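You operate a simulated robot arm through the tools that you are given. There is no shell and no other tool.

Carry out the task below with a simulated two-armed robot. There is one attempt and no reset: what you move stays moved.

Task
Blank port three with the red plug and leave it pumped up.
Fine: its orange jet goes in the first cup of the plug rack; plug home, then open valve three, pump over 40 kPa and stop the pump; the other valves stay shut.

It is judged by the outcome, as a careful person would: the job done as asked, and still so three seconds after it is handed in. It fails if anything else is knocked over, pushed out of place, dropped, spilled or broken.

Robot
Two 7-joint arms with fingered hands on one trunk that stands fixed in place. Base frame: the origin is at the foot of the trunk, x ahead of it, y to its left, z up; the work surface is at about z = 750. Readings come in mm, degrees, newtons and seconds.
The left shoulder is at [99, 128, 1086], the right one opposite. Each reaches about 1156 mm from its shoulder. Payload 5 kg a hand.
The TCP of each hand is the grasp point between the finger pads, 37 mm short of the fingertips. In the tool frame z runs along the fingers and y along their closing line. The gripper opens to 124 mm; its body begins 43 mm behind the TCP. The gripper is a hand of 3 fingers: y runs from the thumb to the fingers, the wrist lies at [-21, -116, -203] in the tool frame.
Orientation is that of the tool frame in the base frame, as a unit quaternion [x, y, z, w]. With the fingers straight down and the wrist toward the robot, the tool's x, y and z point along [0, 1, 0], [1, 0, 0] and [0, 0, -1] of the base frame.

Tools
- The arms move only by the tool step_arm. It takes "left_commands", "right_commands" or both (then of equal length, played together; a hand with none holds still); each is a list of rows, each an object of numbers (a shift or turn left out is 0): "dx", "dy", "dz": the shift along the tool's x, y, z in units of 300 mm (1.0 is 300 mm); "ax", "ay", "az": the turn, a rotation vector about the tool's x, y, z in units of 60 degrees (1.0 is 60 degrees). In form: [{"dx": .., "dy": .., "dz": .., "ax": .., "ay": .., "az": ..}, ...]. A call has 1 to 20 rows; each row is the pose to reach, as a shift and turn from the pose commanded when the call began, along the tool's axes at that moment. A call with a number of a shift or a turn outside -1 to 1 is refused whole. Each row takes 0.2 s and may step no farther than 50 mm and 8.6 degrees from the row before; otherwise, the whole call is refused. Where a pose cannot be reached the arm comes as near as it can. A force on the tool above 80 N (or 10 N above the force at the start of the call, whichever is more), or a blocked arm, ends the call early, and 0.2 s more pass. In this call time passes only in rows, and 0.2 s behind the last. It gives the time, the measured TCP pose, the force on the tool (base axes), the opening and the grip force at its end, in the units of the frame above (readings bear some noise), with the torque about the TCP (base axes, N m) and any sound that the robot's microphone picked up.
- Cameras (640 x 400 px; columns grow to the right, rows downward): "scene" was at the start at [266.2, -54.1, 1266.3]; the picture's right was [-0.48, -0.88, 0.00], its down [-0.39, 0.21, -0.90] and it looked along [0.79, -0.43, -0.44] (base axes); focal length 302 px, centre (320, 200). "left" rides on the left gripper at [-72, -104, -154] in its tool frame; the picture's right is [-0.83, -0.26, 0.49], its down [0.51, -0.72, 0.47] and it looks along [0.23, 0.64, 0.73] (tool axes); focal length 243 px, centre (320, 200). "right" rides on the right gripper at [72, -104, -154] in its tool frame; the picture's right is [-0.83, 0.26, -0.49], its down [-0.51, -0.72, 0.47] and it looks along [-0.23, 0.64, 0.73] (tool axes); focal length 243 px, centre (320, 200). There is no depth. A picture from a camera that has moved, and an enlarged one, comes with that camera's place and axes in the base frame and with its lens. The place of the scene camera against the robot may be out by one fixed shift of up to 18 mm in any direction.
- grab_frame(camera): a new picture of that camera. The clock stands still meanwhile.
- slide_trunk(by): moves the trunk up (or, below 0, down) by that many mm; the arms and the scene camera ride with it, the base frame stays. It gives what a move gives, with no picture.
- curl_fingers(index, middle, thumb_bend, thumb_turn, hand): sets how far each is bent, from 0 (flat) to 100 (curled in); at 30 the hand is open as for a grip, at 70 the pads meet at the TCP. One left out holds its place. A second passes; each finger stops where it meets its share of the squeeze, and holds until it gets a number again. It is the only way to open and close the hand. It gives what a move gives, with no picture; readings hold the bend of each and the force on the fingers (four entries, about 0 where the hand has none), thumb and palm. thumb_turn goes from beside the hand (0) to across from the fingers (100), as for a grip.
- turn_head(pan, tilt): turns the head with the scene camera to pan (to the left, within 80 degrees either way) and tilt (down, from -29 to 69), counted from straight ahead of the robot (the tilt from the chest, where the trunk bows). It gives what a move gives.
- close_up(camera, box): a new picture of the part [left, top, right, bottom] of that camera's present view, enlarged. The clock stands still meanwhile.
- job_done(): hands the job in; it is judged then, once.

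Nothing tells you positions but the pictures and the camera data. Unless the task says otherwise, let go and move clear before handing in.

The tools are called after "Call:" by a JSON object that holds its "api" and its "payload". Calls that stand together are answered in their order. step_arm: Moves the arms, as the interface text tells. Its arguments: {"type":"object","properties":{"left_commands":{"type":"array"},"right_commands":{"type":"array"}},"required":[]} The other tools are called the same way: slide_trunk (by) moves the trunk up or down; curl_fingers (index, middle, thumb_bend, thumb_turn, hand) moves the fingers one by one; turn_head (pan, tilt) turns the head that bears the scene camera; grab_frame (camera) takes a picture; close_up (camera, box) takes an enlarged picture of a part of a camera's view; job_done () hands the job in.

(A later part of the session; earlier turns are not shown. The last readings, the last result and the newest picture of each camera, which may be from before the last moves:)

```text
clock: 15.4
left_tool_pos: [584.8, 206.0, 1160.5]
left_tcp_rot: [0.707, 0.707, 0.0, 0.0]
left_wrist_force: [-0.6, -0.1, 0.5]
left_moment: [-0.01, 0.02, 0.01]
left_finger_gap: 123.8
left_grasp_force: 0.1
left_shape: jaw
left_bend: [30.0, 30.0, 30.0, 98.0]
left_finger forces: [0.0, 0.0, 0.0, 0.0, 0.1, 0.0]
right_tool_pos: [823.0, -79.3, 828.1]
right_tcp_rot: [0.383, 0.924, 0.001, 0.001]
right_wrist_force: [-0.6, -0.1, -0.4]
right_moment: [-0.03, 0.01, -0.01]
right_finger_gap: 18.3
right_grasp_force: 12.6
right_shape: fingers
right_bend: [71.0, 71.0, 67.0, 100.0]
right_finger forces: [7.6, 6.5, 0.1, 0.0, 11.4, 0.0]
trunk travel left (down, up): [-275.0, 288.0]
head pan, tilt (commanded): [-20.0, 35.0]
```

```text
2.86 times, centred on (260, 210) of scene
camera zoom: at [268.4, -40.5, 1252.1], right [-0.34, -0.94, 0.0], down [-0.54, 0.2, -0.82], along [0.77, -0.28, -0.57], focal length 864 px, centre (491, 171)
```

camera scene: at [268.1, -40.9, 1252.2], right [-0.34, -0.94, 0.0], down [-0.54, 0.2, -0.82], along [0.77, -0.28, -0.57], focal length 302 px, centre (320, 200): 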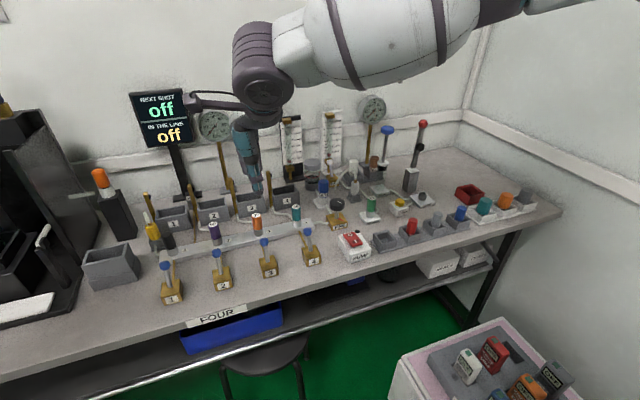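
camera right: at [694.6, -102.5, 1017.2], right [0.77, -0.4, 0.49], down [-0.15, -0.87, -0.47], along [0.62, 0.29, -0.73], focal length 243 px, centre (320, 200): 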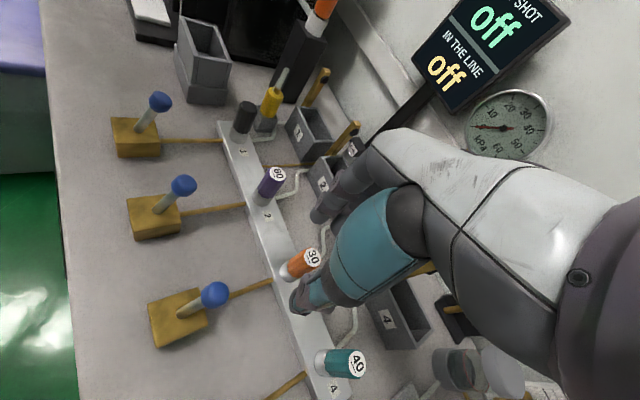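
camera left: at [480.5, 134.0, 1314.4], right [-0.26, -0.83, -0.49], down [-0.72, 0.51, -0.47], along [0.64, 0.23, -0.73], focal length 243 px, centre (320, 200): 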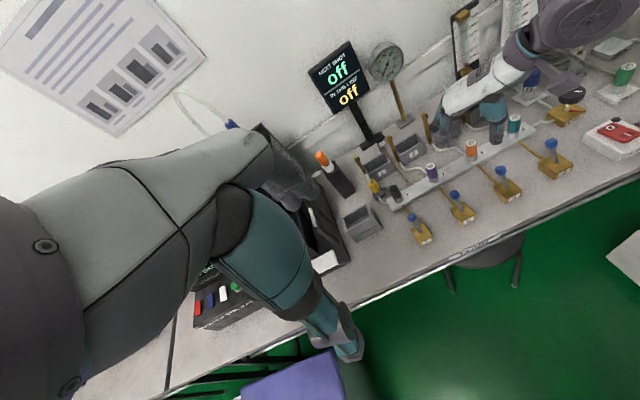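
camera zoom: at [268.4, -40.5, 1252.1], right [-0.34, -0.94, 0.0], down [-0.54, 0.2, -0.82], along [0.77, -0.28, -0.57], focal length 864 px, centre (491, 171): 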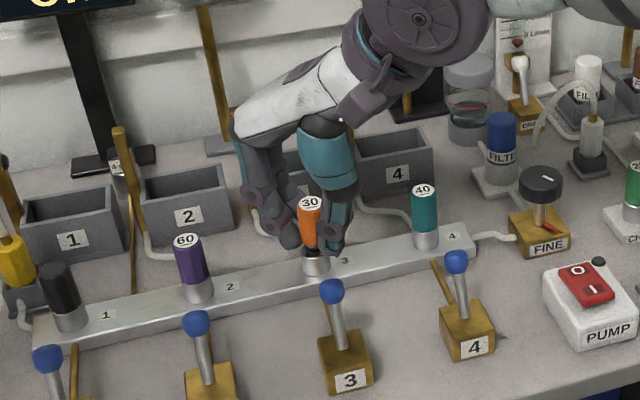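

The jet lifted out cleanly; the silver collar is the port socket. Lifting it well clear now.

Call:
{"api": "step_arm", "payload": {"right_commands": [{"dz": -0.06}, {"dz": -0.14}, {"dz": -0.24}, {"dz": -0.34}, {"dz": -0.44}]}}

Call:
{"api": "close_up", "payload": {"camera": "scene", "box": [180, 100, 340, 260]}}

Call:
{"api": "close_up", "payload": {"camera": "right", "box": [180, 180, 380, 380]}}

```text
clock: 16.6
left_tool_pos: [584.5, 207.1, 1159.8]
left_tcp_rot: [0.707, 0.707, 0.0, 0.0]
left_wrist_force: [-0.4, 0.3, -0.3]
left_moment: [0.0, -0.04, -0.03]
left_finger_gap: 124.0
left_grasp_force: 0.0
left_shape: jaw
left_bend: [30.0, 30.0, 30.0, 98.0]
left_finger forces: [0.0, 0.0, 0.1, 0.0, 0.0, 0.0]
right_tool_pos: [821.7, -78.9, 960.2]
right_tcp_rot: [0.383, 0.924, 0.0, 0.001]
right_wrist_force: [-0.3, -0.1, 0.7]
right_moment: [-0.03, 0.01, 0.0]
right_finger_gap: 18.3
right_grasp_force: 12.4
right_shape: fingers
right_bend: [71.0, 71.0, 67.0, 100.0]
right_finger forces: [7.7, 6.5, 0.0, 0.0, 11.3, 0.0]
trunk travel left (down, up): [-275.0, 288.0]
head pan, tilt (commanded): [-20.0, 35.0]
```

```text
2.50 times, centred on (260, 180) of scene
camera zoom: at [267.4, -40.3, 1252.3], right [-0.34, -0.94, 0.0], down [-0.54, 0.2, -0.82], along [0.77, -0.28, -0.57], focal length 756 px, centre (470, 250)
```

zoom: 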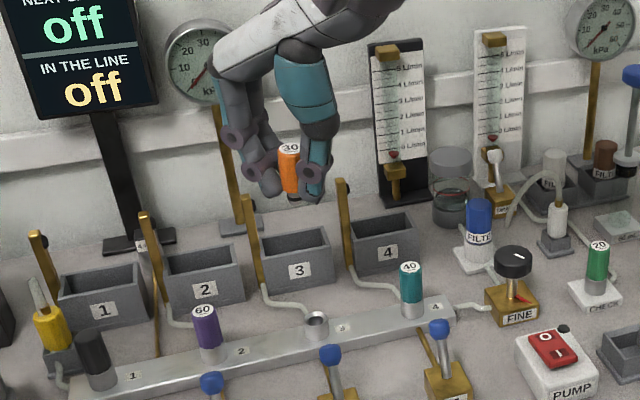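

```text
2.00 times, centred on (280, 280) of right
camera zoom: at [695.2, -100.8, 1112.3], right [0.77, -0.4, 0.49], down [-0.15, -0.87, -0.47], along [0.62, 0.29, -0.73], focal length 485 px, centre (400, 40)
```

zoom: 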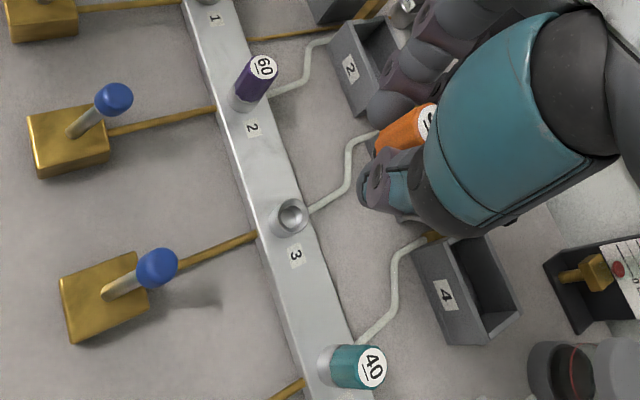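

The jet is held upright and port 3's socket is open. Now carrying it high across to the first cup, turning the hand back to straight as it goes.

Call:
{"api": "step_arm", "payload": {"right_commands": [{"dx": -0.047, "dy": -0.117, "az": 0.094}, {"dx": -0.094, "dy": -0.234, "az": 0.188}, {"dx": -0.141, "dy": -0.351, "az": 0.281}, {"dx": -0.188, "dy": -0.468, "az": 0.375}, {"dx": -0.234, "dy": -0.585, "az": 0.469}, {"dx": -0.281, "dy": -0.702, "az": 0.563}, {"dx": -0.328, "dy": -0.819, "az": 0.656}, {"dx": -0.375, "dy": -0.936, "az": 0.75}]}}

Call:
{"api": "grab_frame", "payload": {"camera": "right"}}

Call:
{"api": "close_up", "payload": {"camera": "scene", "box": [310, 120, 510, 280]}}

```text
clock: 18.4
left_tool_pos: [584.6, 205.9, 1160.5]
left_tcp_rot: [0.708, 0.706, 0.0, -0.001]
left_wrist_force: [0.2, -1.3, 0.7]
left_moment: [0.03, -0.01, 0.02]
left_finger_gap: 123.7
left_grasp_force: 0.1
left_shape: jaw
left_bend: [30.0, 30.0, 30.0, 98.0]
left_finger forces: [0.1, 0.0, 0.1, 0.0, 0.0, 0.1]
right_tool_pos: [702.9, -357.9, 961.8]
right_tcp_rot: [0.708, 0.706, 0.001, 0.0]
right_wrist_force: [-0.4, 0.2, -0.7]
right_moment: [-0.02, -0.04, -0.01]
right_finger_gap: 18.1
right_grasp_force: 12.5
right_shape: fingers
right_bend: [71.0, 71.0, 67.0, 100.0]
right_finger forces: [7.8, 6.9, 0.0, 0.0, 11.4, 0.1]
trunk travel left (down, up): [-275.0, 288.0]
head pan, tilt (commanded): [-20.0, 35.0]
```

```text
taken
camera right: at [596.5, -284.4, 1112.7], right [0.26, -0.83, 0.49], down [-0.72, -0.51, -0.47], along [0.64, -0.23, -0.73], focal length 243 px, centre (320, 200)
```

right: 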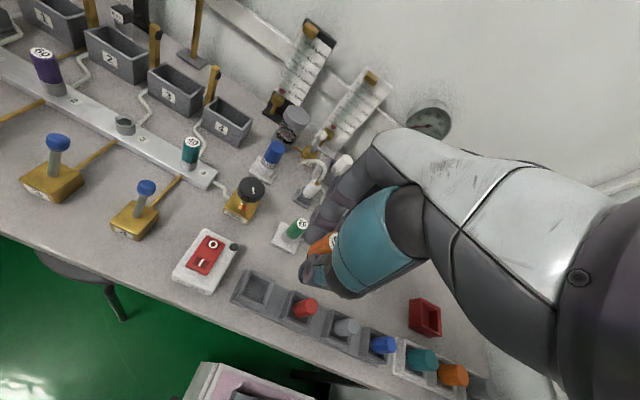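

```text
2.50 times, centred on (410, 200) of scene
camera zoom: at [267.2, -41.6, 1252.3], right [-0.34, -0.94, 0.0], down [-0.54, 0.2, -0.82], along [0.77, -0.28, -0.57], focal length 756 px, centre (95, 200)
```

zoom: 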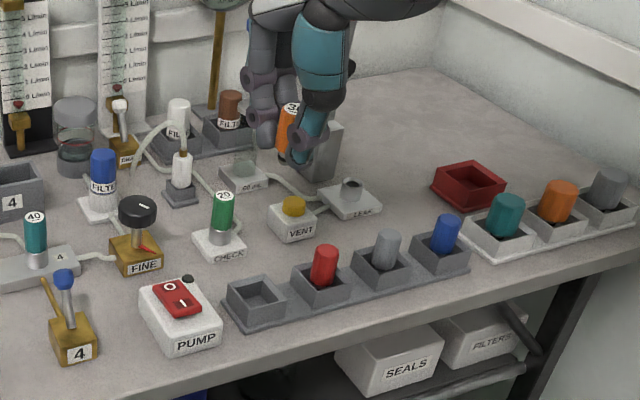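

The empty first cup and red plug are in good view of the wrist camera. I'll measure them in a close-up.

Call:
{"api": "close_up", "payload": {"camera": "right", "box": [160, 220, 360, 360]}}

Call:
{"api": "close_up", "payload": {"camera": "right", "box": [220, 250, 340, 340]}}

```text
2.86 times, centred on (260, 290) of right
camera zoom: at [596.5, -284.4, 1112.7], right [0.26, -0.83, 0.49], down [-0.72, -0.51, -0.47], along [0.64, -0.23, -0.73], focal length 693 px, centre (491, -57)
```

zoom: 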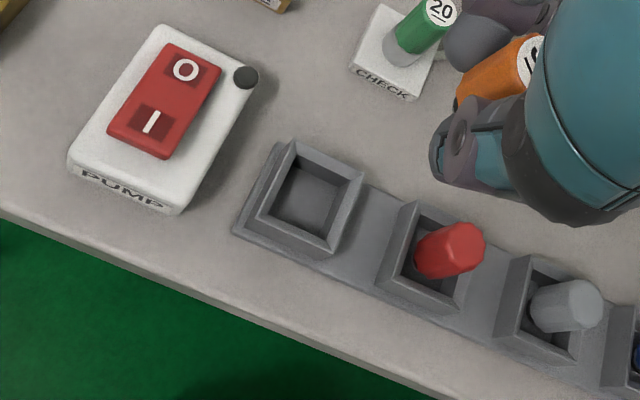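

```text
4.44 times, centred on (280, 295) of right
camera zoom: at [596.5, -284.4, 1112.7], right [0.26, -0.83, 0.49], down [-0.72, -0.51, -0.47], along [0.64, -0.23, -0.73], focal length 1078 px, centre (498, -222)
```

zoom: 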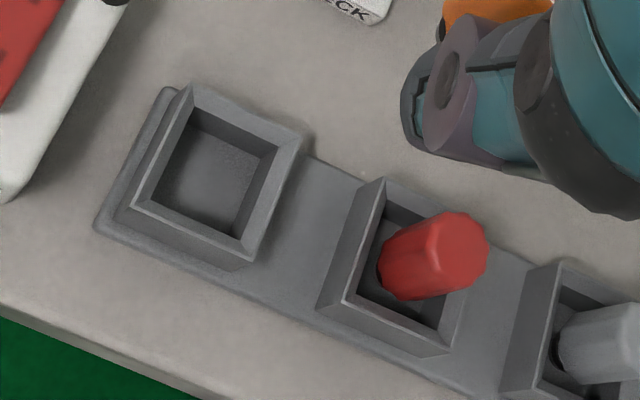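

Cup 1 measures about 40 mm square outside, centred near (699, -351), with a rim around z 770–780. That's too tight for fingers inside, so the jet will be let go with fingertips just at the rim. I'll descend partway above the cup and re-measure.

Call:
{"api": "step_arm", "payload": {"right_commands": [{"dx": 0.012, "dy": -0.006, "dz": 0.1}, {"dx": 0.023, "dy": -0.011, "dz": 0.2}, {"dx": 0.023, "dy": -0.011, "dz": 0.3}]}}

Call:
{"api": "grab_frame", "payload": {"camera": "right"}}

Call:
{"api": "close_up", "payload": {"camera": "right", "box": [200, 210, 400, 350]}}

Call:
{"api": "close_up", "payload": {"camera": "scene", "box": [340, 160, 460, 260]}}

```text
clock: 19.2
left_tool_pos: [585.8, 205.9, 1160.3]
left_tcp_rot: [0.707, 0.708, -0.002, 0.0]
left_wrist_force: [0.3, 0.8, -0.1]
left_moment: [0.03, 0.01, 0.0]
left_finger_gap: 124.0
left_grasp_force: 0.1
left_shape: jaw
left_bend: [30.0, 30.0, 30.0, 98.0]
left_finger forces: [0.1, 0.1, 0.0, 0.2, 0.0, 0.1]
right_tool_pos: [700.1, -349.6, 870.0]
right_tcp_rot: [0.707, 0.707, 0.001, 0.0]
right_wrist_force: [-0.4, -0.9, -0.8]
right_moment: [0.01, 0.0, 0.04]
right_finger_gap: 18.1
right_grasp_force: 13.1
right_shape: fingers
right_bend: [71.0, 71.0, 67.0, 100.0]
right_finger forces: [7.8, 6.9, 0.0, 0.0, 11.2, 0.1]
trunk travel left (down, up): [-275.0, 288.0]
head pan, tilt (commanded): [-20.0, 35.0]
```

```text
taken
camera right: at [593.8, -276.9, 1022.0], right [0.26, -0.83, 0.49], down [-0.72, -0.51, -0.47], along [0.64, -0.23, -0.73], focal length 243 px, centre (320, 200)
```

right: 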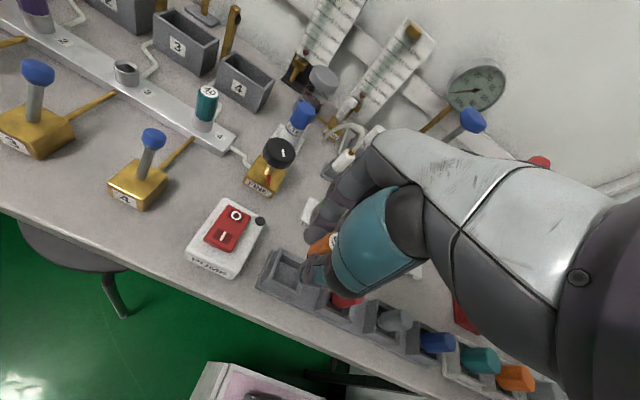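

```text
2.86 times, centred on (300, 280) of right
camera zoom: at [593.8, -276.9, 1022.0], right [0.26, -0.83, 0.49], down [-0.72, -0.51, -0.47], along [0.64, -0.23, -0.73], focal length 693 px, centre (377, -29)
```

zoom: 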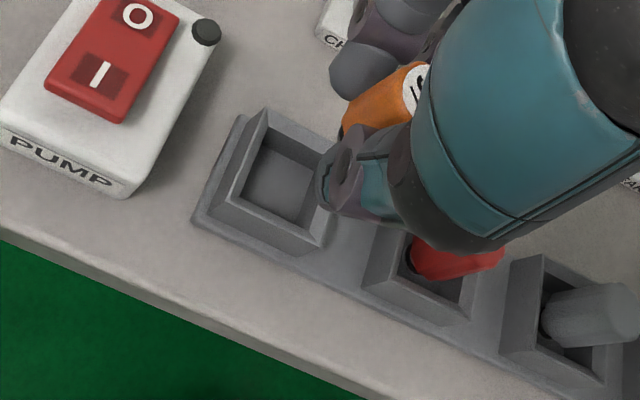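

```text
4.00 times, centred on (400, 210) of scene
camera zoom: at [269.0, -41.1, 1251.9], right [-0.34, -0.94, 0.0], down [-0.54, 0.2, -0.82], along [0.77, -0.28, -0.57], focal length 1210 px, centre (0, 160)
```

zoom: 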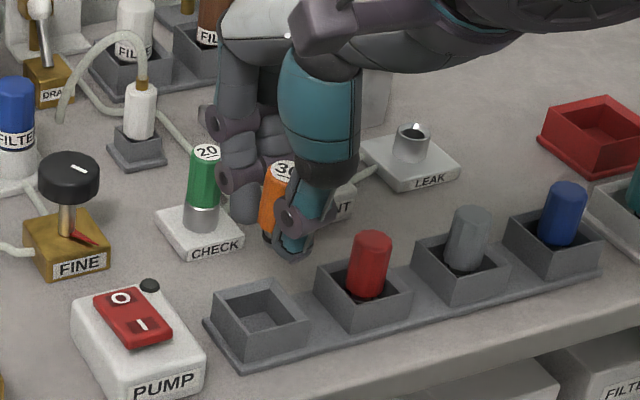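

The jet's lower end is about level with my fingertips, so letting go here would mean an unguided drop of roughly 25 mm. I'd rather set it back in its port, regrip nearer the top, and then lower it properly into the cup. Retracing the exact path.

Call:
{"api": "step_arm", "payload": {"right_commands": [{"dx": -0.012, "dy": 0.006, "dz": -0.15}, {"dx": -0.023, "dy": 0.011, "dz": -0.3}, {"dx": 0.093, "dy": 0.061, "dz": -0.3, "az": -0.094}, {"dx": 0.209, "dy": 0.11, "dz": -0.3, "az": -0.188}, {"dx": 0.325, "dy": 0.16, "dz": -0.3, "az": -0.281}, {"dx": 0.44, "dy": 0.209, "dz": -0.3, "az": -0.375}, {"dx": 0.556, "dy": 0.259, "dz": -0.3, "az": -0.469}, {"dx": 0.672, "dy": 0.309, "dz": -0.3, "az": -0.563}, {"dx": 0.788, "dy": 0.358, "dz": -0.3, "az": -0.656}, {"dx": 0.904, "dy": 0.408, "dz": -0.3, "az": -0.75}]}}

Call:
{"api": "close_up", "payload": {"camera": "right", "box": [180, 180, 380, 380]}}

```text
clock: 21.4
left_tool_pos: [586.1, 206.9, 1159.0]
left_tcp_rot: [0.708, 0.707, -0.001, 0.001]
left_wrist_force: [0.4, 0.5, -0.2]
left_moment: [-0.03, 0.03, 0.0]
left_finger_gap: 123.9
left_grasp_force: 0.1
left_shape: jaw
left_bend: [30.0, 30.0, 30.0, 98.0]
left_finger forces: [0.0, 0.0, 0.0, 0.0, 0.1, 0.0]
right_tool_pos: [824.3, -77.2, 961.3]
right_tcp_rot: [0.383, 0.924, -0.001, 0.001]
right_wrist_force: [0.1, 0.7, -0.2]
right_moment: [-0.02, 0.01, 0.01]
right_finger_gap: 18.1
right_grasp_force: 13.5
right_shape: fingers
right_bend: [71.0, 71.0, 67.0, 100.0]
right_finger forces: [8.0, 7.2, 0.1, 0.0, 11.2, 0.0]
trunk travel left (down, up): [-275.0, 288.0]
head pan, tilt (commanded): [-20.0, 35.0]
```

```text
2.00 times, centred on (280, 280) of right
camera zoom: at [697.7, -99.5, 1114.4], right [0.77, -0.4, 0.49], down [-0.15, -0.87, -0.47], along [0.62, 0.29, -0.73], focal length 485 px, centre (400, 40)
```

zoom: 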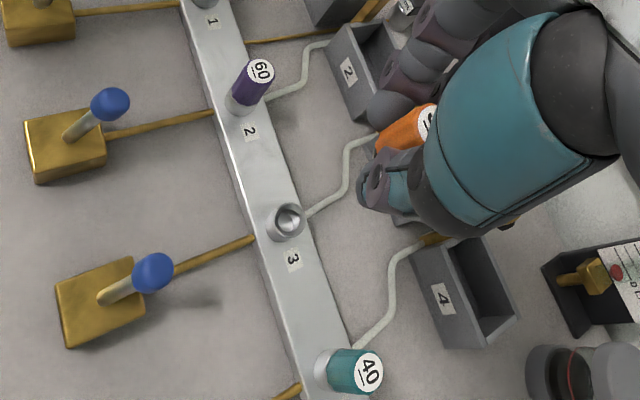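

By the picture, the hand came back about 4–5 mm off the earlier spot (socket at (287, 220) versus (293, 212) before). I'll correct by that amount and compare again before lowering.

Call:
{"api": "step_arm", "payload": {"right_commands": [{"dx": 0.002, "dy": -0.0165}]}}

Call:
{"api": "close_up", "payload": {"camera": "right", "box": [180, 180, 380, 380]}}

```text
clock: 21.8
left_tool_pos: [585.0, 206.7, 1159.7]
left_tcp_rot: [0.707, 0.707, 0.0, 0.0]
left_wrist_force: [-0.7, 0.1, -0.8]
left_moment: [0.04, 0.01, 0.01]
left_finger_gap: 124.1
left_grasp_force: 0.1
left_shape: jaw
left_bend: [30.0, 30.0, 30.0, 98.0]
left_finger forces: [0.0, 0.0, 0.0, 0.1, 0.0, 0.1]
right_tool_pos: [817.8, -80.8, 963.0]
right_tcp_rot: [0.383, 0.924, -0.001, 0.0]
right_wrist_force: [-0.1, 0.2, 0.1]
right_moment: [-0.02, -0.01, 0.03]
right_finger_gap: 18.2
right_grasp_force: 13.3
right_shape: fingers
right_bend: [71.0, 71.0, 67.0, 100.0]
right_finger forces: [8.0, 7.2, 0.0, 0.0, 11.2, 0.0]
trunk travel left (down, up): [-275.0, 288.0]
head pan, tilt (commanded): [-20.0, 35.0]
```

```text
2.00 times, centred on (280, 280) of right
camera zoom: at [692.4, -104.0, 1114.6], right [0.77, -0.4, 0.49], down [-0.15, -0.87, -0.47], along [0.62, 0.29, -0.73], focal length 485 px, centre (400, 40)
```

zoom: 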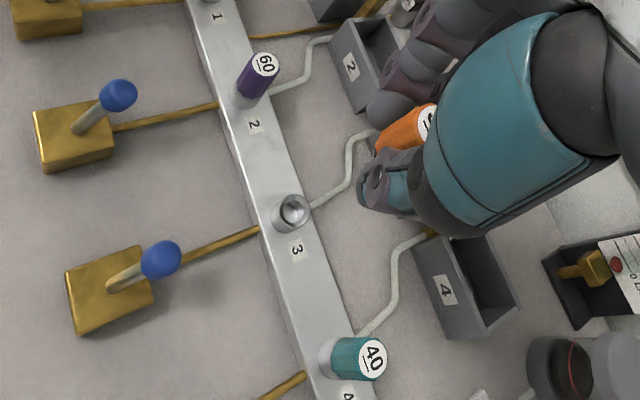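

The arm is probably still settling. A short hold, then another comparison.

Call:
{"api": "step_arm", "payload": {"right_commands": [{"dx": 0.0}, {"dx": 0.0}, {"dx": 0.0}]}}

Call:
{"api": "close_up", "payload": {"camera": "right", "box": [180, 180, 380, 380]}}

```text
clock: 22.6
left_tool_pos: [585.0, 206.8, 1160.6]
left_tcp_rot: [0.708, 0.707, 0.0, 0.0]
left_wrist_force: [0.7, -0.1, -0.1]
left_moment: [0.0, -0.02, -0.02]
left_finger_gap: 123.9
left_grasp_force: 0.1
left_shape: jaw
left_bend: [30.0, 30.0, 30.0, 98.0]
left_finger forces: [0.1, 0.0, 0.0, 0.0, 0.0, 0.0]
right_tool_pos: [818.2, -81.5, 963.4]
right_tcp_rot: [0.382, 0.924, 0.0, -0.001]
right_wrist_force: [-0.6, 0.5, -0.7]
right_moment: [0.01, 0.01, 0.01]
right_finger_gap: 18.2
right_grasp_force: 12.7
right_shape: fingers
right_bend: [71.0, 71.0, 67.0, 100.0]
right_finger forces: [8.0, 7.3, 0.1, 0.0, 11.2, 0.0]
trunk travel left (down, up): [-275.0, 288.0]
head pan, tilt (commanded): [-20.0, 35.0]
```

```text
2.00 times, centred on (280, 280) of right
camera zoom: at [692.2, -104.3, 1114.7], right [0.77, -0.4, 0.49], down [-0.15, -0.87, -0.47], along [0.62, 0.29, -0.73], focal length 485 px, centre (400, 40)
```

zoom: 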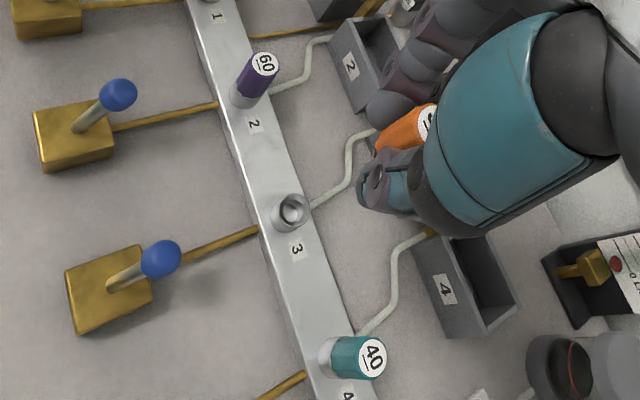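

The earlier reading was just overshoot at the end of a fast move, so I'm undoing that correction and letting the arm settle before lowering.

Call:
{"api": "step_arm", "payload": {"right_commands": [{"dx": -0.002, "dy": 0.0165}, {"dx": -0.002, "dy": 0.0165}, {"dx": -0.002, "dy": 0.0165}, {"dx": -0.002, "dy": 0.0165}]}}

Call:
{"api": "close_up", "payload": {"camera": "right", "box": [180, 180, 380, 380]}}

```text
clock: 23.6
left_tool_pos: [585.1, 208.0, 1159.8]
left_tcp_rot: [0.707, 0.707, 0.0, 0.0]
left_wrist_force: [0.3, 0.9, 0.0]
left_moment: [-0.01, 0.0, 0.02]
left_finger_gap: 123.9
left_grasp_force: 0.1
left_shape: jaw
left_bend: [30.0, 30.0, 30.0, 98.0]
left_finger forces: [0.0, 0.1, 0.0, 0.1, 0.1, 0.0]
right_tool_pos: [822.8, -77.9, 962.6]
right_tcp_rot: [0.383, 0.924, 0.0, 0.0]
right_wrist_force: [0.7, -0.4, -0.6]
right_moment: [-0.01, -0.01, -0.05]
right_finger_gap: 18.0
right_grasp_force: 12.7
right_shape: fingers
right_bend: [71.0, 71.0, 67.0, 100.0]
right_finger forces: [8.0, 7.3, 0.1, 0.1, 11.3, 0.0]
trunk travel left (down, up): [-275.0, 288.0]
head pan, tilt (commanded): [-20.0, 35.0]
```

```text
2.00 times, centred on (280, 280) of right
camera zoom: at [696.5, -101.3, 1114.3], right [0.77, -0.4, 0.49], down [-0.15, -0.87, -0.47], along [0.62, 0.29, -0.73], focal length 485 px, centre (400, 40)
```

zoom: 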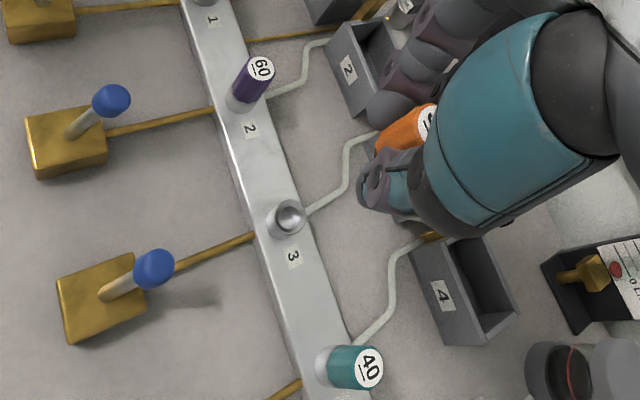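

Now matched to the reference view within about a millimetre. Fine-tuning and lowering to just above the socket.

Call:
{"api": "step_arm", "payload": {"right_commands": [{"dx": 0.001, "dy": -0.0035, "dz": 0.1}, {"dx": 0.001, "dy": -0.0035, "dz": 0.22}, {"dx": 0.001, "dy": -0.0035, "dz": 0.34}, {"dx": 0.001, "dy": -0.0035, "dz": 0.42}, {"dx": 0.001, "dy": -0.0035, "dz": 0.42}, {"dx": 0.001, "dy": -0.0035, "dz": 0.42}]}}

Call:
{"api": "close_up", "payload": {"camera": "right", "box": [220, 200, 340, 300]}}

Call:
{"api": "close_up", "payload": {"camera": "scene", "box": [220, 180, 300, 250]}}

```text
clock: 25.0
left_tool_pos: [585.0, 207.0, 1159.2]
left_tcp_rot: [0.708, 0.707, 0.0, -0.001]
left_wrist_force: [-0.1, -0.5, -0.4]
left_moment: [0.01, 0.01, 0.0]
left_finger_gap: 123.7
left_grasp_force: 0.1
left_shape: jaw
left_bend: [30.0, 30.0, 30.0, 98.0]
left_finger forces: [0.0, 0.1, 0.1, 0.0, 0.0, 0.0]
right_tool_pos: [822.3, -79.2, 835.5]
right_tcp_rot: [0.382, 0.924, 0.0, 0.0]
right_wrist_force: [0.0, -0.6, -0.7]
right_moment: [0.0, 0.03, -0.01]
right_finger_gap: 18.1
right_grasp_force: 13.3
right_shape: fingers
right_bend: [71.0, 71.0, 67.0, 100.0]
right_finger forces: [8.0, 7.2, 0.0, 0.0, 11.2, 0.0]
trunk travel left (down, up): [-275.0, 288.0]
head pan, tilt (commanded): [-20.0, 35.0]
```

```text
4.00 times, centred on (280, 250) of right
camera zoom: at [695.3, -102.4, 988.5], right [0.77, -0.4, 0.49], down [-0.15, -0.87, -0.47], along [0.62, 0.29, -0.73], focal length 970 px, centre (480, 0)
```

zoom: 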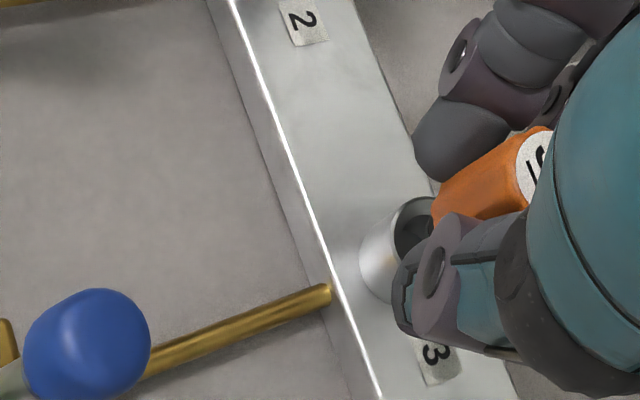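

```text
5.71 times, centred on (260, 215) of scene
camera zoom: at [268.5, -40.5, 1252.1], right [-0.34, -0.94, 0.0], down [-0.54, 0.2, -0.82], along [0.77, -0.28, -0.57], focal length 1728 px, centre (663, 114)
```

zoom: 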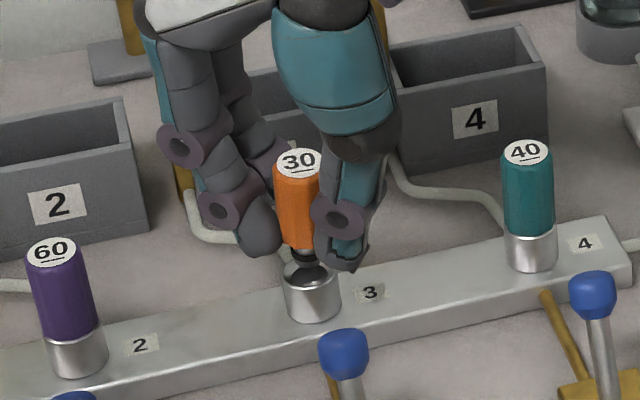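

The jet hangs just above the socket. I'll zoom in tighter to check its alignment before inserting.

Call:
{"api": "close_up", "payload": {"camera": "scene", "box": [244, 190, 280, 230]}}

Call:
{"api": "close_up", "payload": {"camera": "left", "box": [430, 120, 510, 180]}}

```text
10.00 times, centred on (262, 210) of scene
camera zoom: at [268.5, -40.5, 1252.1], right [-0.34, -0.94, 0.0], down [-0.54, 0.2, -0.82], along [0.77, -0.28, -0.57], focal length 3024 px, centre (900, 100)
```

zoom: 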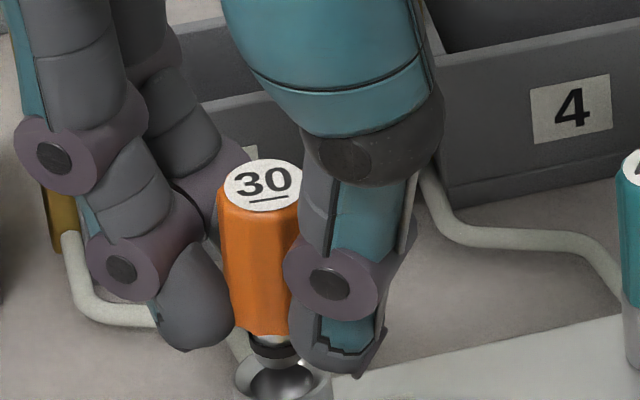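

```text
6.67 times, centred on (470, 150) of left
camera zoom: at [480.8, 133.9, 1314.3], right [-0.26, -0.83, -0.49], down [-0.72, 0.51, -0.47], along [0.64, 0.23, -0.73], focal length 1618 px, centre (-680, 533)
```

zoom: 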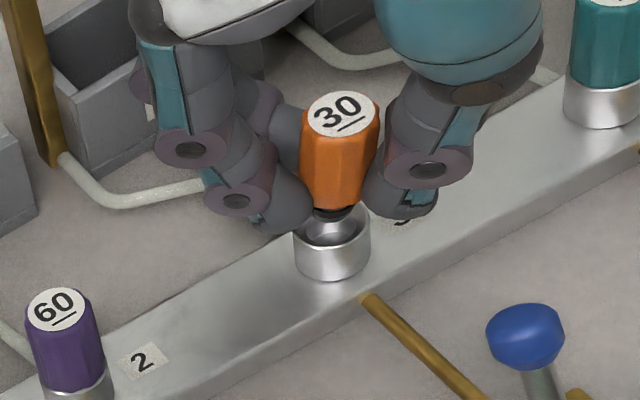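

Both the head and left-wrist views show the spigot tip centred over the funnel-shaped collar within about a millimetre. Lowering gently to reseat.

Call:
{"api": "step_arm", "payload": {"right_commands": [{"dz": 0.015}, {"dz": 0.03}, {"dz": 0.042}, {"dz": 0.052}, {"dz": 0.06}, {"dz": 0.06}]}}

Call:
{"api": "close_up", "payload": {"camera": "scene", "box": [244, 190, 280, 230]}}

Call:
{"api": "close_up", "payload": {"camera": "left", "box": [430, 120, 510, 180]}}

```text
clock: 26.4
left_tool_pos: [584.3, 207.0, 1160.5]
left_tcp_rot: [0.707, 0.707, 0.0, 0.0]
left_wrist_force: [-0.4, 0.0, 0.6]
left_moment: [-0.04, 0.0, -0.02]
left_finger_gap: 123.7
left_grasp_force: 0.1
left_shape: jaw
left_bend: [30.0, 30.0, 30.0, 98.0]
left_finger forces: [0.0, 0.0, 0.1, 0.0, 0.0, 0.0]
right_tool_pos: [821.8, -79.7, 819.5]
right_tcp_rot: [0.381, 0.924, 0.002, 0.0]
right_wrist_force: [3.9, 2.0, 11.1]
right_moment: [0.01, -0.31, 0.09]
right_finger_gap: 18.1
right_grasp_force: 19.8
right_shape: fingers
right_bend: [71.0, 72.0, 66.0, 100.0]
right_finger forces: [8.1, 19.4, 0.0, 0.0, 11.6, 0.0]
trunk travel left (down, up): [-275.0, 288.0]
head pan, tilt (commanded): [-20.0, 35.0]
```

```text
10.00 times, centred on (262, 210) of scene
camera zoom: at [267.3, -40.2, 1252.4], right [-0.34, -0.94, 0.0], down [-0.54, 0.2, -0.82], along [0.77, -0.28, -0.57], focal length 3024 px, centre (900, 100)
```

zoom: 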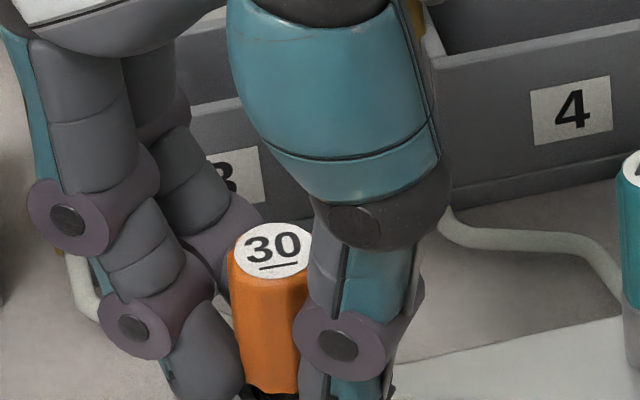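

```text
6.67 times, centred on (470, 150) of left
camera zoom: at [479.6, 134.2, 1314.8], right [-0.26, -0.83, -0.49], down [-0.72, 0.51, -0.47], along [0.64, 0.23, -0.73], focal length 1618 px, centre (-680, 533)
```

zoom: 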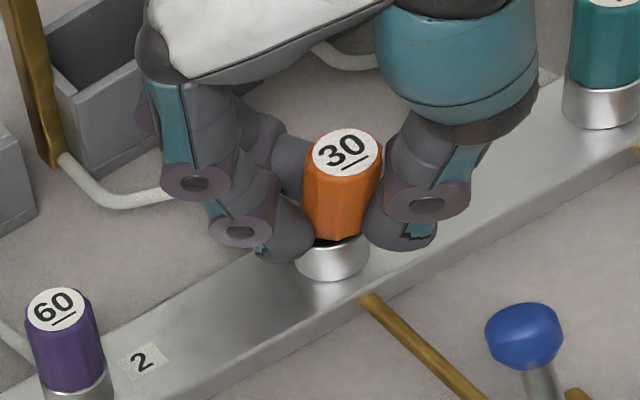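

The spigot is in the socket, so the jet will stand there. I'll open slightly and look.

Call:
{"api": "curl_fingers", "payload": {"hand": "right", "index": 56, "middle": 56, "thumb_bend": 56}}

Call:
{"api": "close_up", "payload": {"camera": "scene", "box": [244, 190, 280, 230]}}

Call:
{"api": "close_up", "payload": {"camera": "left", "box": [430, 120, 510, 180]}}

```text
clock: 27.4
left_tool_pos: [582.5, 207.0, 1161.0]
left_tcp_rot: [0.707, 0.707, 0.0, 0.0]
left_wrist_force: [-0.6, -0.5, 0.9]
left_moment: [-0.02, -0.01, 0.02]
left_finger_gap: 124.0
left_grasp_force: 0.0
left_shape: jaw
left_bend: [30.0, 30.0, 30.0, 98.0]
left_finger forces: [0.0, 0.0, 0.0, 0.0, 0.1, 0.0]
right_tool_pos: [820.5, -80.2, 818.0]
right_tcp_rot: [0.382, 0.924, 0.001, 0.001]
right_wrist_force: [-2.0, -4.0, 12.4]
right_moment: [-0.17, -0.09, -0.09]
right_finger_gap: 48.3
right_grasp_force: 6.5
right_shape: fingers
right_bend: [56.0, 62.0, 56.0, 100.0]
right_finger forces: [0.0, 12.6, 0.0, 0.0, 0.0, 0.0]
trunk travel left (down, up): [-275.0, 288.0]
head pan, tilt (commanded): [-20.0, 35.0]
```

```text
10.00 times, centred on (262, 210) of scene
camera zoom: at [266.6, -40.7, 1252.5], right [-0.34, -0.94, 0.0], down [-0.54, 0.2, -0.82], along [0.77, -0.28, -0.57], focal length 3024 px, centre (900, 100)
```

zoom: 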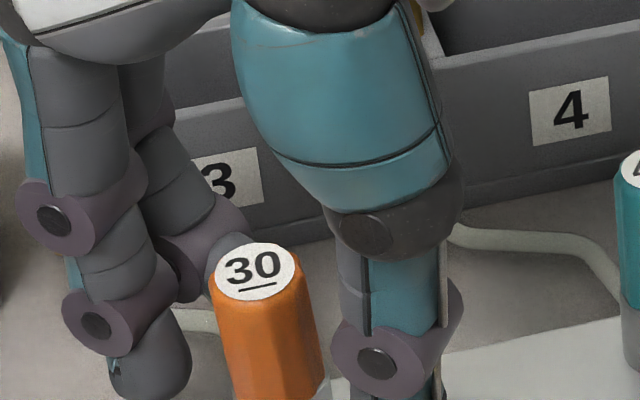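

```text
6.67 times, centred on (470, 150) of left
camera zoom: at [478.8, 133.7, 1315.1], right [-0.26, -0.83, -0.49], down [-0.72, 0.51, -0.47], along [0.64, 0.23, -0.73], focal length 1618 px, centre (-680, 533)
```

zoom: 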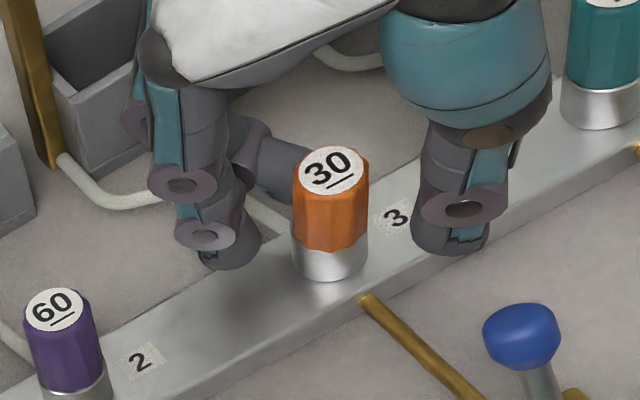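

The jet reseated fully upright. The middle finger reads a contact behind the jet, so I'll raise the hand to relieve it and get to the higher grip position.

Call:
{"api": "step_arm", "payload": {"right_commands": [{"dz": -0.01}, {"dz": -0.025}, {"dz": -0.04}, {"dz": -0.06}, {"dz": -0.06}, {"dz": -0.06}]}}

Call:
{"api": "close_up", "payload": {"camera": "scene", "box": [232, 180, 292, 240]}}

Call:
{"api": "close_up", "payload": {"camera": "left", "box": [430, 120, 510, 180]}}

```text
clock: 28.8
left_tool_pos: [584.9, 208.0, 1159.0]
left_tcp_rot: [0.708, 0.707, 0.001, 0.0]
left_wrist_force: [-0.3, 0.1, -0.5]
left_moment: [-0.02, 0.01, 0.01]
left_finger_gap: 123.6
left_grasp_force: 0.1
left_shape: jaw
left_bend: [30.0, 30.0, 30.0, 98.0]
left_finger forces: [0.0, 0.0, 0.1, 0.0, 0.0, 0.1]
right_tool_pos: [821.5, -80.3, 835.1]
right_tcp_rot: [0.382, 0.924, 0.0, 0.0]
right_wrist_force: [-0.2, -0.9, -0.4]
right_moment: [0.02, -0.01, 0.01]
right_finger_gap: 48.3
right_grasp_force: 0.0
right_shape: fingers
right_bend: [56.0, 56.0, 56.0, 100.0]
right_finger forces: [0.0, 0.0, 0.1, 0.1, 0.0, 0.0]
trunk travel left (down, up): [-275.0, 288.0]
head pan, tilt (commanded): [-20.0, 35.0]
```

```text
6.67 times, centred on (262, 210) of scene
camera zoom: at [268.3, -40.5, 1252.1], right [-0.34, -0.94, 0.0], down [-0.54, 0.2, -0.82], along [0.77, -0.28, -0.57], focal length 2016 px, centre (707, 133)
```

zoom: 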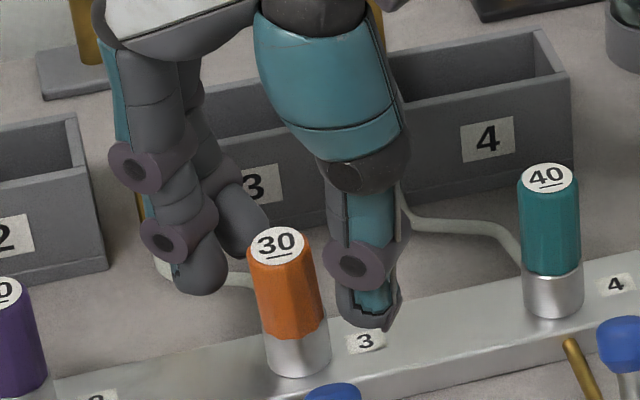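

```text
6.67 times, centred on (470, 150) of left
camera zoom: at [480.6, 133.9, 1314.3], right [-0.26, -0.83, -0.49], down [-0.72, 0.51, -0.47], along [0.64, 0.23, -0.73], focal length 1618 px, centre (-680, 533)
```

zoom: 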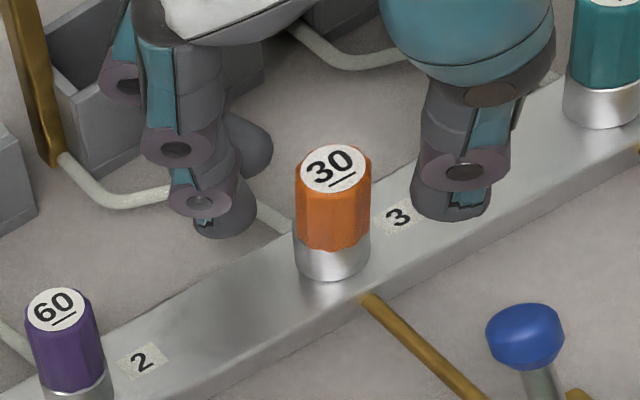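

Hand is clear and jet is seated upright. Gripping it again, now nearer its top.

Call:
{"api": "curl_fingers", "payload": {"hand": "right", "index": 74, "middle": 74, "thumb_bend": 74}}

Call:
{"api": "close_up", "payload": {"camera": "scene", "box": [232, 180, 292, 240]}}

Call:
{"api": "close_up", "payload": {"camera": "left", "box": [430, 120, 510, 180]}}

```text
clock: 29.8
left_tool_pos: [585.6, 205.6, 1160.2]
left_tcp_rot: [0.707, 0.707, -0.001, 0.0]
left_wrist_force: [0.3, 0.6, -0.4]
left_moment: [-0.02, -0.02, 0.01]
left_finger_gap: 123.8
left_grasp_force: 0.1
left_shape: jaw
left_bend: [30.0, 30.0, 30.0, 98.0]
left_finger forces: [0.0, 0.0, 0.0, 0.0, 0.1, 0.0]
right_tool_pos: [823.0, -80.3, 835.2]
right_tcp_rot: [0.384, 0.923, -0.002, -0.001]
right_wrist_force: [-1.2, -2.0, -6.0]
right_moment: [-0.1, 0.09, -0.03]
right_finger_gap: 21.3
right_grasp_force: 14.4
right_shape: fingers
right_bend: [71.0, 73.0, 66.0, 100.0]
right_finger forces: [11.0, 3.1, 0.1, 0.0, 14.2, 0.1]
trunk travel left (down, up): [-275.0, 288.0]
head pan, tilt (commanded): [-20.0, 35.0]
```

```text
6.67 times, centred on (262, 210) of scene
camera zoom: at [268.8, -40.7, 1252.0], right [-0.34, -0.94, 0.0], down [-0.54, 0.2, -0.82], along [0.77, -0.28, -0.57], focal length 2016 px, centre (707, 133)
```

zoom: 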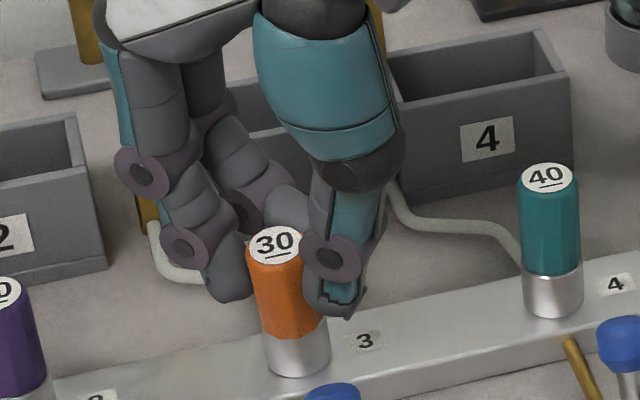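

```text
6.67 times, centred on (470, 150) of left
camera zoom: at [481.1, 133.6, 1314.1], right [-0.26, -0.83, -0.49], down [-0.72, 0.51, -0.47], along [0.64, 0.23, -0.73], focal length 1618 px, centre (-680, 533)
```

zoom: 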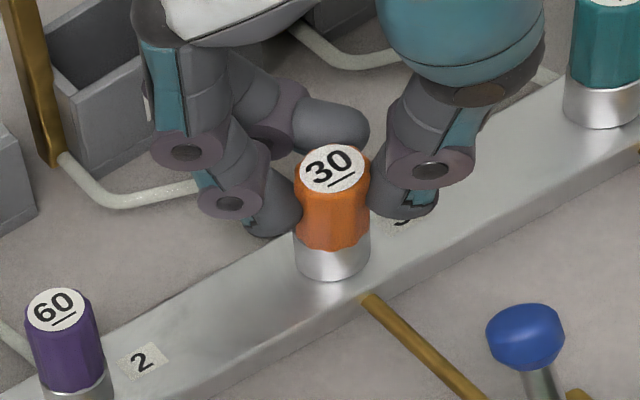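

Index and thumb pinch the jet near its top with about 14 N. Lifting it out again.

Call:
{"api": "step_arm", "payload": {"right_commands": [{"dz": -0.015}, {"dz": -0.04}, {"dz": -0.08}, {"dz": -0.12}, {"dz": -0.12}]}}

Call:
{"api": "close_up", "payload": {"camera": "scene", "box": [232, 160, 292, 220]}}

Call:
{"api": "close_up", "payload": {"camera": "left", "box": [430, 110, 510, 170]}}

```text
clock: 31.0
left_tool_pos: [584.8, 207.8, 1160.1]
left_tcp_rot: [0.707, 0.707, 0.0, 0.0]
left_wrist_force: [0.3, -0.8, -0.1]
left_moment: [0.03, -0.02, 0.0]
left_finger_gap: 123.8
left_grasp_force: 0.0
left_shape: jaw
left_bend: [30.0, 30.0, 30.0, 98.0]
left_finger forces: [0.1, 0.0, 0.0, 0.1, 0.0, 0.0]
right_tool_pos: [822.3, -81.1, 871.3]
right_tcp_rot: [0.383, 0.924, 0.001, 0.0]
right_wrist_force: [-0.2, -0.1, -1.2]
right_moment: [0.02, 0.03, -0.01]
right_finger_gap: 21.0
right_grasp_force: 16.4
right_shape: fingers
right_bend: [72.0, 74.0, 66.0, 100.0]
right_finger forces: [14.6, 4.1, 0.0, 0.0, 14.8, 0.0]
trunk travel left (down, up): [-275.0, 288.0]
head pan, tilt (commanded): [-20.0, 35.0]
```

```text
6.67 times, centred on (262, 190) of scene
camera zoom: at [268.6, -40.6, 1252.0], right [-0.34, -0.94, 0.0], down [-0.54, 0.2, -0.82], along [0.77, -0.28, -0.57], focal length 2016 px, centre (707, 267)
```

zoom: 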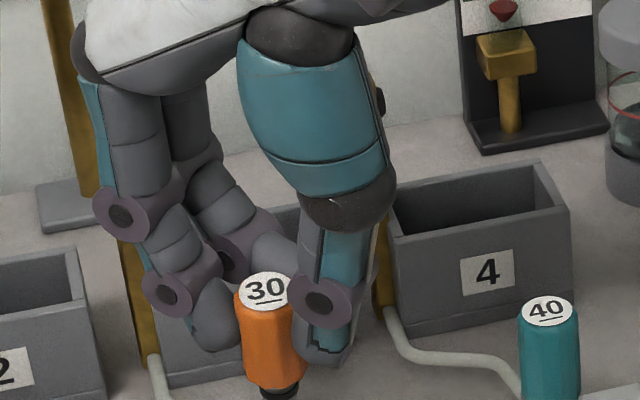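

```text
6.67 times, centred on (470, 140) of left
camera zoom: at [480.9, 133.8, 1314.2], right [-0.26, -0.83, -0.49], down [-0.72, 0.51, -0.47], along [0.64, 0.23, -0.73], focal length 1618 px, centre (-680, 600)
```

zoom: 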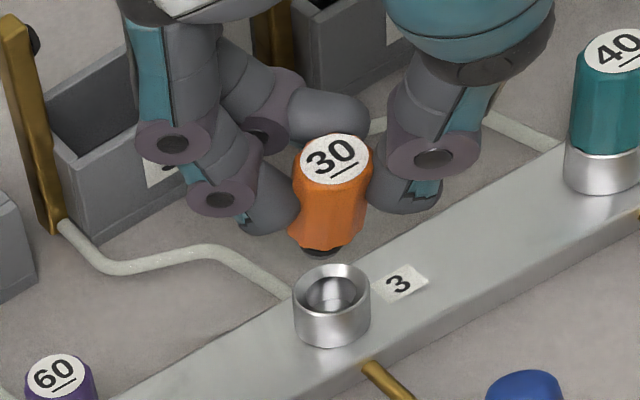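

The jet now hangs well below the fingertips. Carrying it back over cup 1 along the same high path, with a settling pause at the end.

Call:
{"api": "step_arm", "payload": {"right_commands": [{"dz": -0.15}, {"dz": -0.3}, {"dx": -0.044, "dy": -0.116, "dz": -0.3, "az": 0.094}, {"dx": -0.088, "dy": -0.232, "dz": -0.3, "az": 0.188}, {"dx": -0.132, "dy": -0.348, "dz": -0.3, "az": 0.281}, {"dx": -0.176, "dy": -0.464, "dz": -0.3, "az": 0.375}, {"dx": -0.219, "dy": -0.58, "dz": -0.3, "az": 0.469}, {"dx": -0.263, "dy": -0.696, "dz": -0.3, "az": 0.563}, {"dx": -0.307, "dy": -0.812, "dz": -0.3, "az": 0.656}, {"dx": -0.351, "dy": -0.928, "dz": -0.3, "az": 0.75}, {"dx": -0.351, "dy": -0.928, "dz": -0.2, "az": 0.75}, {"dx": -0.351, "dy": -0.928, "dz": -0.1, "az": 0.75}, {"dx": -0.351, "dy": -0.928, "dz": -0.05, "az": 0.75}, {"dx": -0.351, "dy": -0.928, "dz": -0.05, "az": 0.75}, {"dx": -0.351, "dy": -0.928, "dz": -0.05, "az": 0.75}]}}

Call:
{"api": "close_up", "payload": {"camera": "scene", "box": [340, 170, 440, 260]}}

Call:
{"api": "close_up", "payload": {"camera": "right", "box": [220, 200, 360, 300]}}

Call:
{"api": "grab_frame", "payload": {"camera": "left"}}

```text
clock: 34.2
left_tool_pos: [584.3, 207.3, 1160.8]
left_tcp_rot: [0.707, 0.707, 0.0, 0.0]
left_wrist_force: [0.4, 0.7, -0.4]
left_moment: [-0.01, -0.02, 0.03]
left_finger_gap: 123.8
left_grasp_force: 0.0
left_shape: jaw
left_bend: [30.0, 30.0, 30.0, 98.0]
left_finger forces: [0.1, 0.0, 0.0, 0.1, 0.1, 0.0]
right_tool_pos: [698.7, -349.4, 885.1]
right_tcp_rot: [0.707, 0.707, 0.0, 0.0]
right_wrist_force: [-0.2, 0.4, -0.7]
right_moment: [0.02, -0.02, 0.01]
right_finger_gap: 20.8
right_grasp_force: 17.0
right_shape: fingers
right_bend: [72.0, 74.0, 66.0, 100.0]
right_finger forces: [14.8, 4.5, 0.0, 0.1, 14.8, 0.0]
trunk travel left (down, up): [-275.0, 288.0]
head pan, tilt (commanded): [-20.0, 35.0]
```

```text
4.44 times, centred on (390, 215) of scene
camera zoom: at [268.0, -40.7, 1252.2], right [-0.34, -0.94, 0.0], down [-0.54, 0.2, -0.82], along [0.77, -0.28, -0.57], focal length 1344 px, centre (9, 133)
```

zoom: 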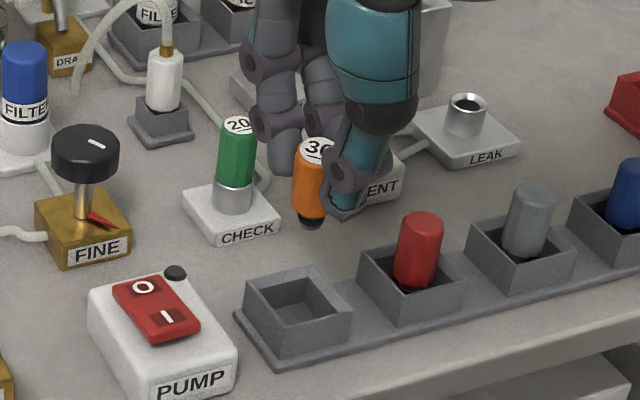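

```text
4.00 times, centred on (290, 250) of right
camera zoom: at [592.7, -277.6, 1038.8], right [0.26, -0.83, 0.49], down [-0.72, -0.51, -0.47], along [0.64, -0.23, -0.73], focal length 970 px, centre (440, 0)
```

zoom: 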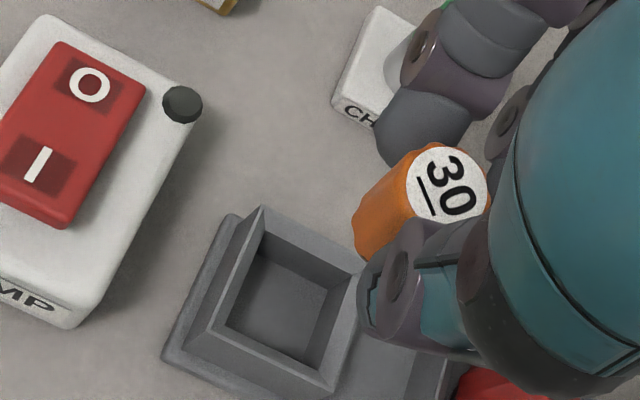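

```text
taken
camera left: at [480.3, 133.7, 1314.5], right [-0.26, -0.83, -0.49], down [-0.72, 0.51, -0.47], along [0.64, 0.23, -0.73], focal length 243 px, centre (320, 200)
```

left: 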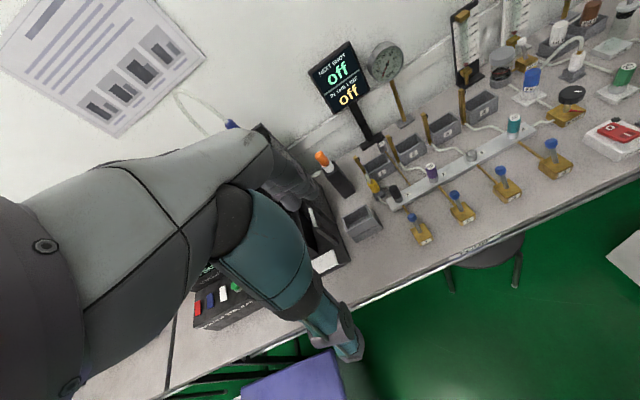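

The jet's spigot hangs nicely above the cup centre, within a few millimetres. I'll nudge it 2 mm and lower in stages.

Call:
{"api": "step_arm", "payload": {"right_commands": [{"dx": 0.007, "dy": 0.007, "dz": 0.06}, {"dx": 0.007, "dy": 0.007, "dz": 0.12}, {"dx": 0.007, "dy": 0.007, "dz": 0.16}, {"dx": 0.007, "dy": 0.007, "dz": 0.16}, {"dx": 0.007, "dy": 0.007, "dz": 0.16}]}}

Call:
{"api": "close_up", "payload": {"camera": "scene", "box": [350, 190, 420, 260]}}

Call:
{"api": "close_up", "payload": {"camera": "right", "box": [220, 200, 360, 300]}}

```text
clock: 35.4
left_tool_pos: [583.9, 206.3, 1160.7]
left_tcp_rot: [0.707, 0.707, 0.0, 0.001]
left_wrist_force: [0.0, -0.3, 0.8]
left_moment: [0.02, 0.02, 0.0]
left_finger_gap: 123.9
left_grasp_force: 0.1
left_shape: jaw
left_bend: [30.0, 30.0, 30.0, 98.0]
left_finger forces: [0.0, 0.0, 0.0, 0.0, 0.0, 0.1]
right_tool_pos: [701.2, -347.6, 838.2]
right_tcp_rot: [0.707, 0.707, 0.0, 0.0]
right_wrist_force: [-0.2, 0.2, -0.4]
right_moment: [-0.01, 0.02, 0.0]
right_finger_gap: 20.6
right_grasp_force: 17.3
right_shape: fingers
right_bend: [72.0, 74.0, 66.0, 100.0]
right_finger forces: [14.8, 4.5, 0.0, 0.0, 14.8, 0.1]
trunk travel left (down, up): [-275.0, 288.0]
head pan, tilt (commanded): [-20.0, 35.0]
```

```text
5.71 times, centred on (385, 225) of scene
camera zoom: at [268.2, -40.5, 1252.1], right [-0.34, -0.94, 0.0], down [-0.54, 0.2, -0.82], along [0.77, -0.28, -0.57], focal length 1728 px, centre (-51, 57)
```

zoom: 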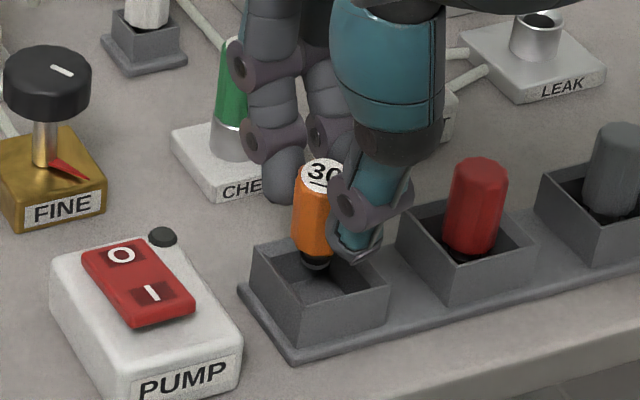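

```text
4.00 times, centred on (290, 250) of right
camera zoom: at [595.7, -276.4, 991.1], right [0.26, -0.83, 0.49], down [-0.72, -0.51, -0.47], along [0.64, -0.23, -0.73], focal length 970 px, centre (440, 0)
```

zoom: 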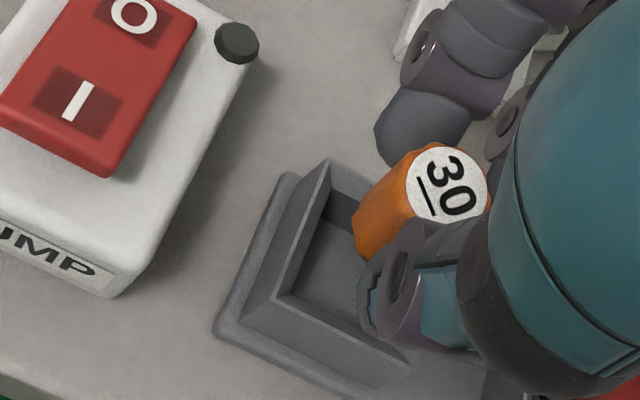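

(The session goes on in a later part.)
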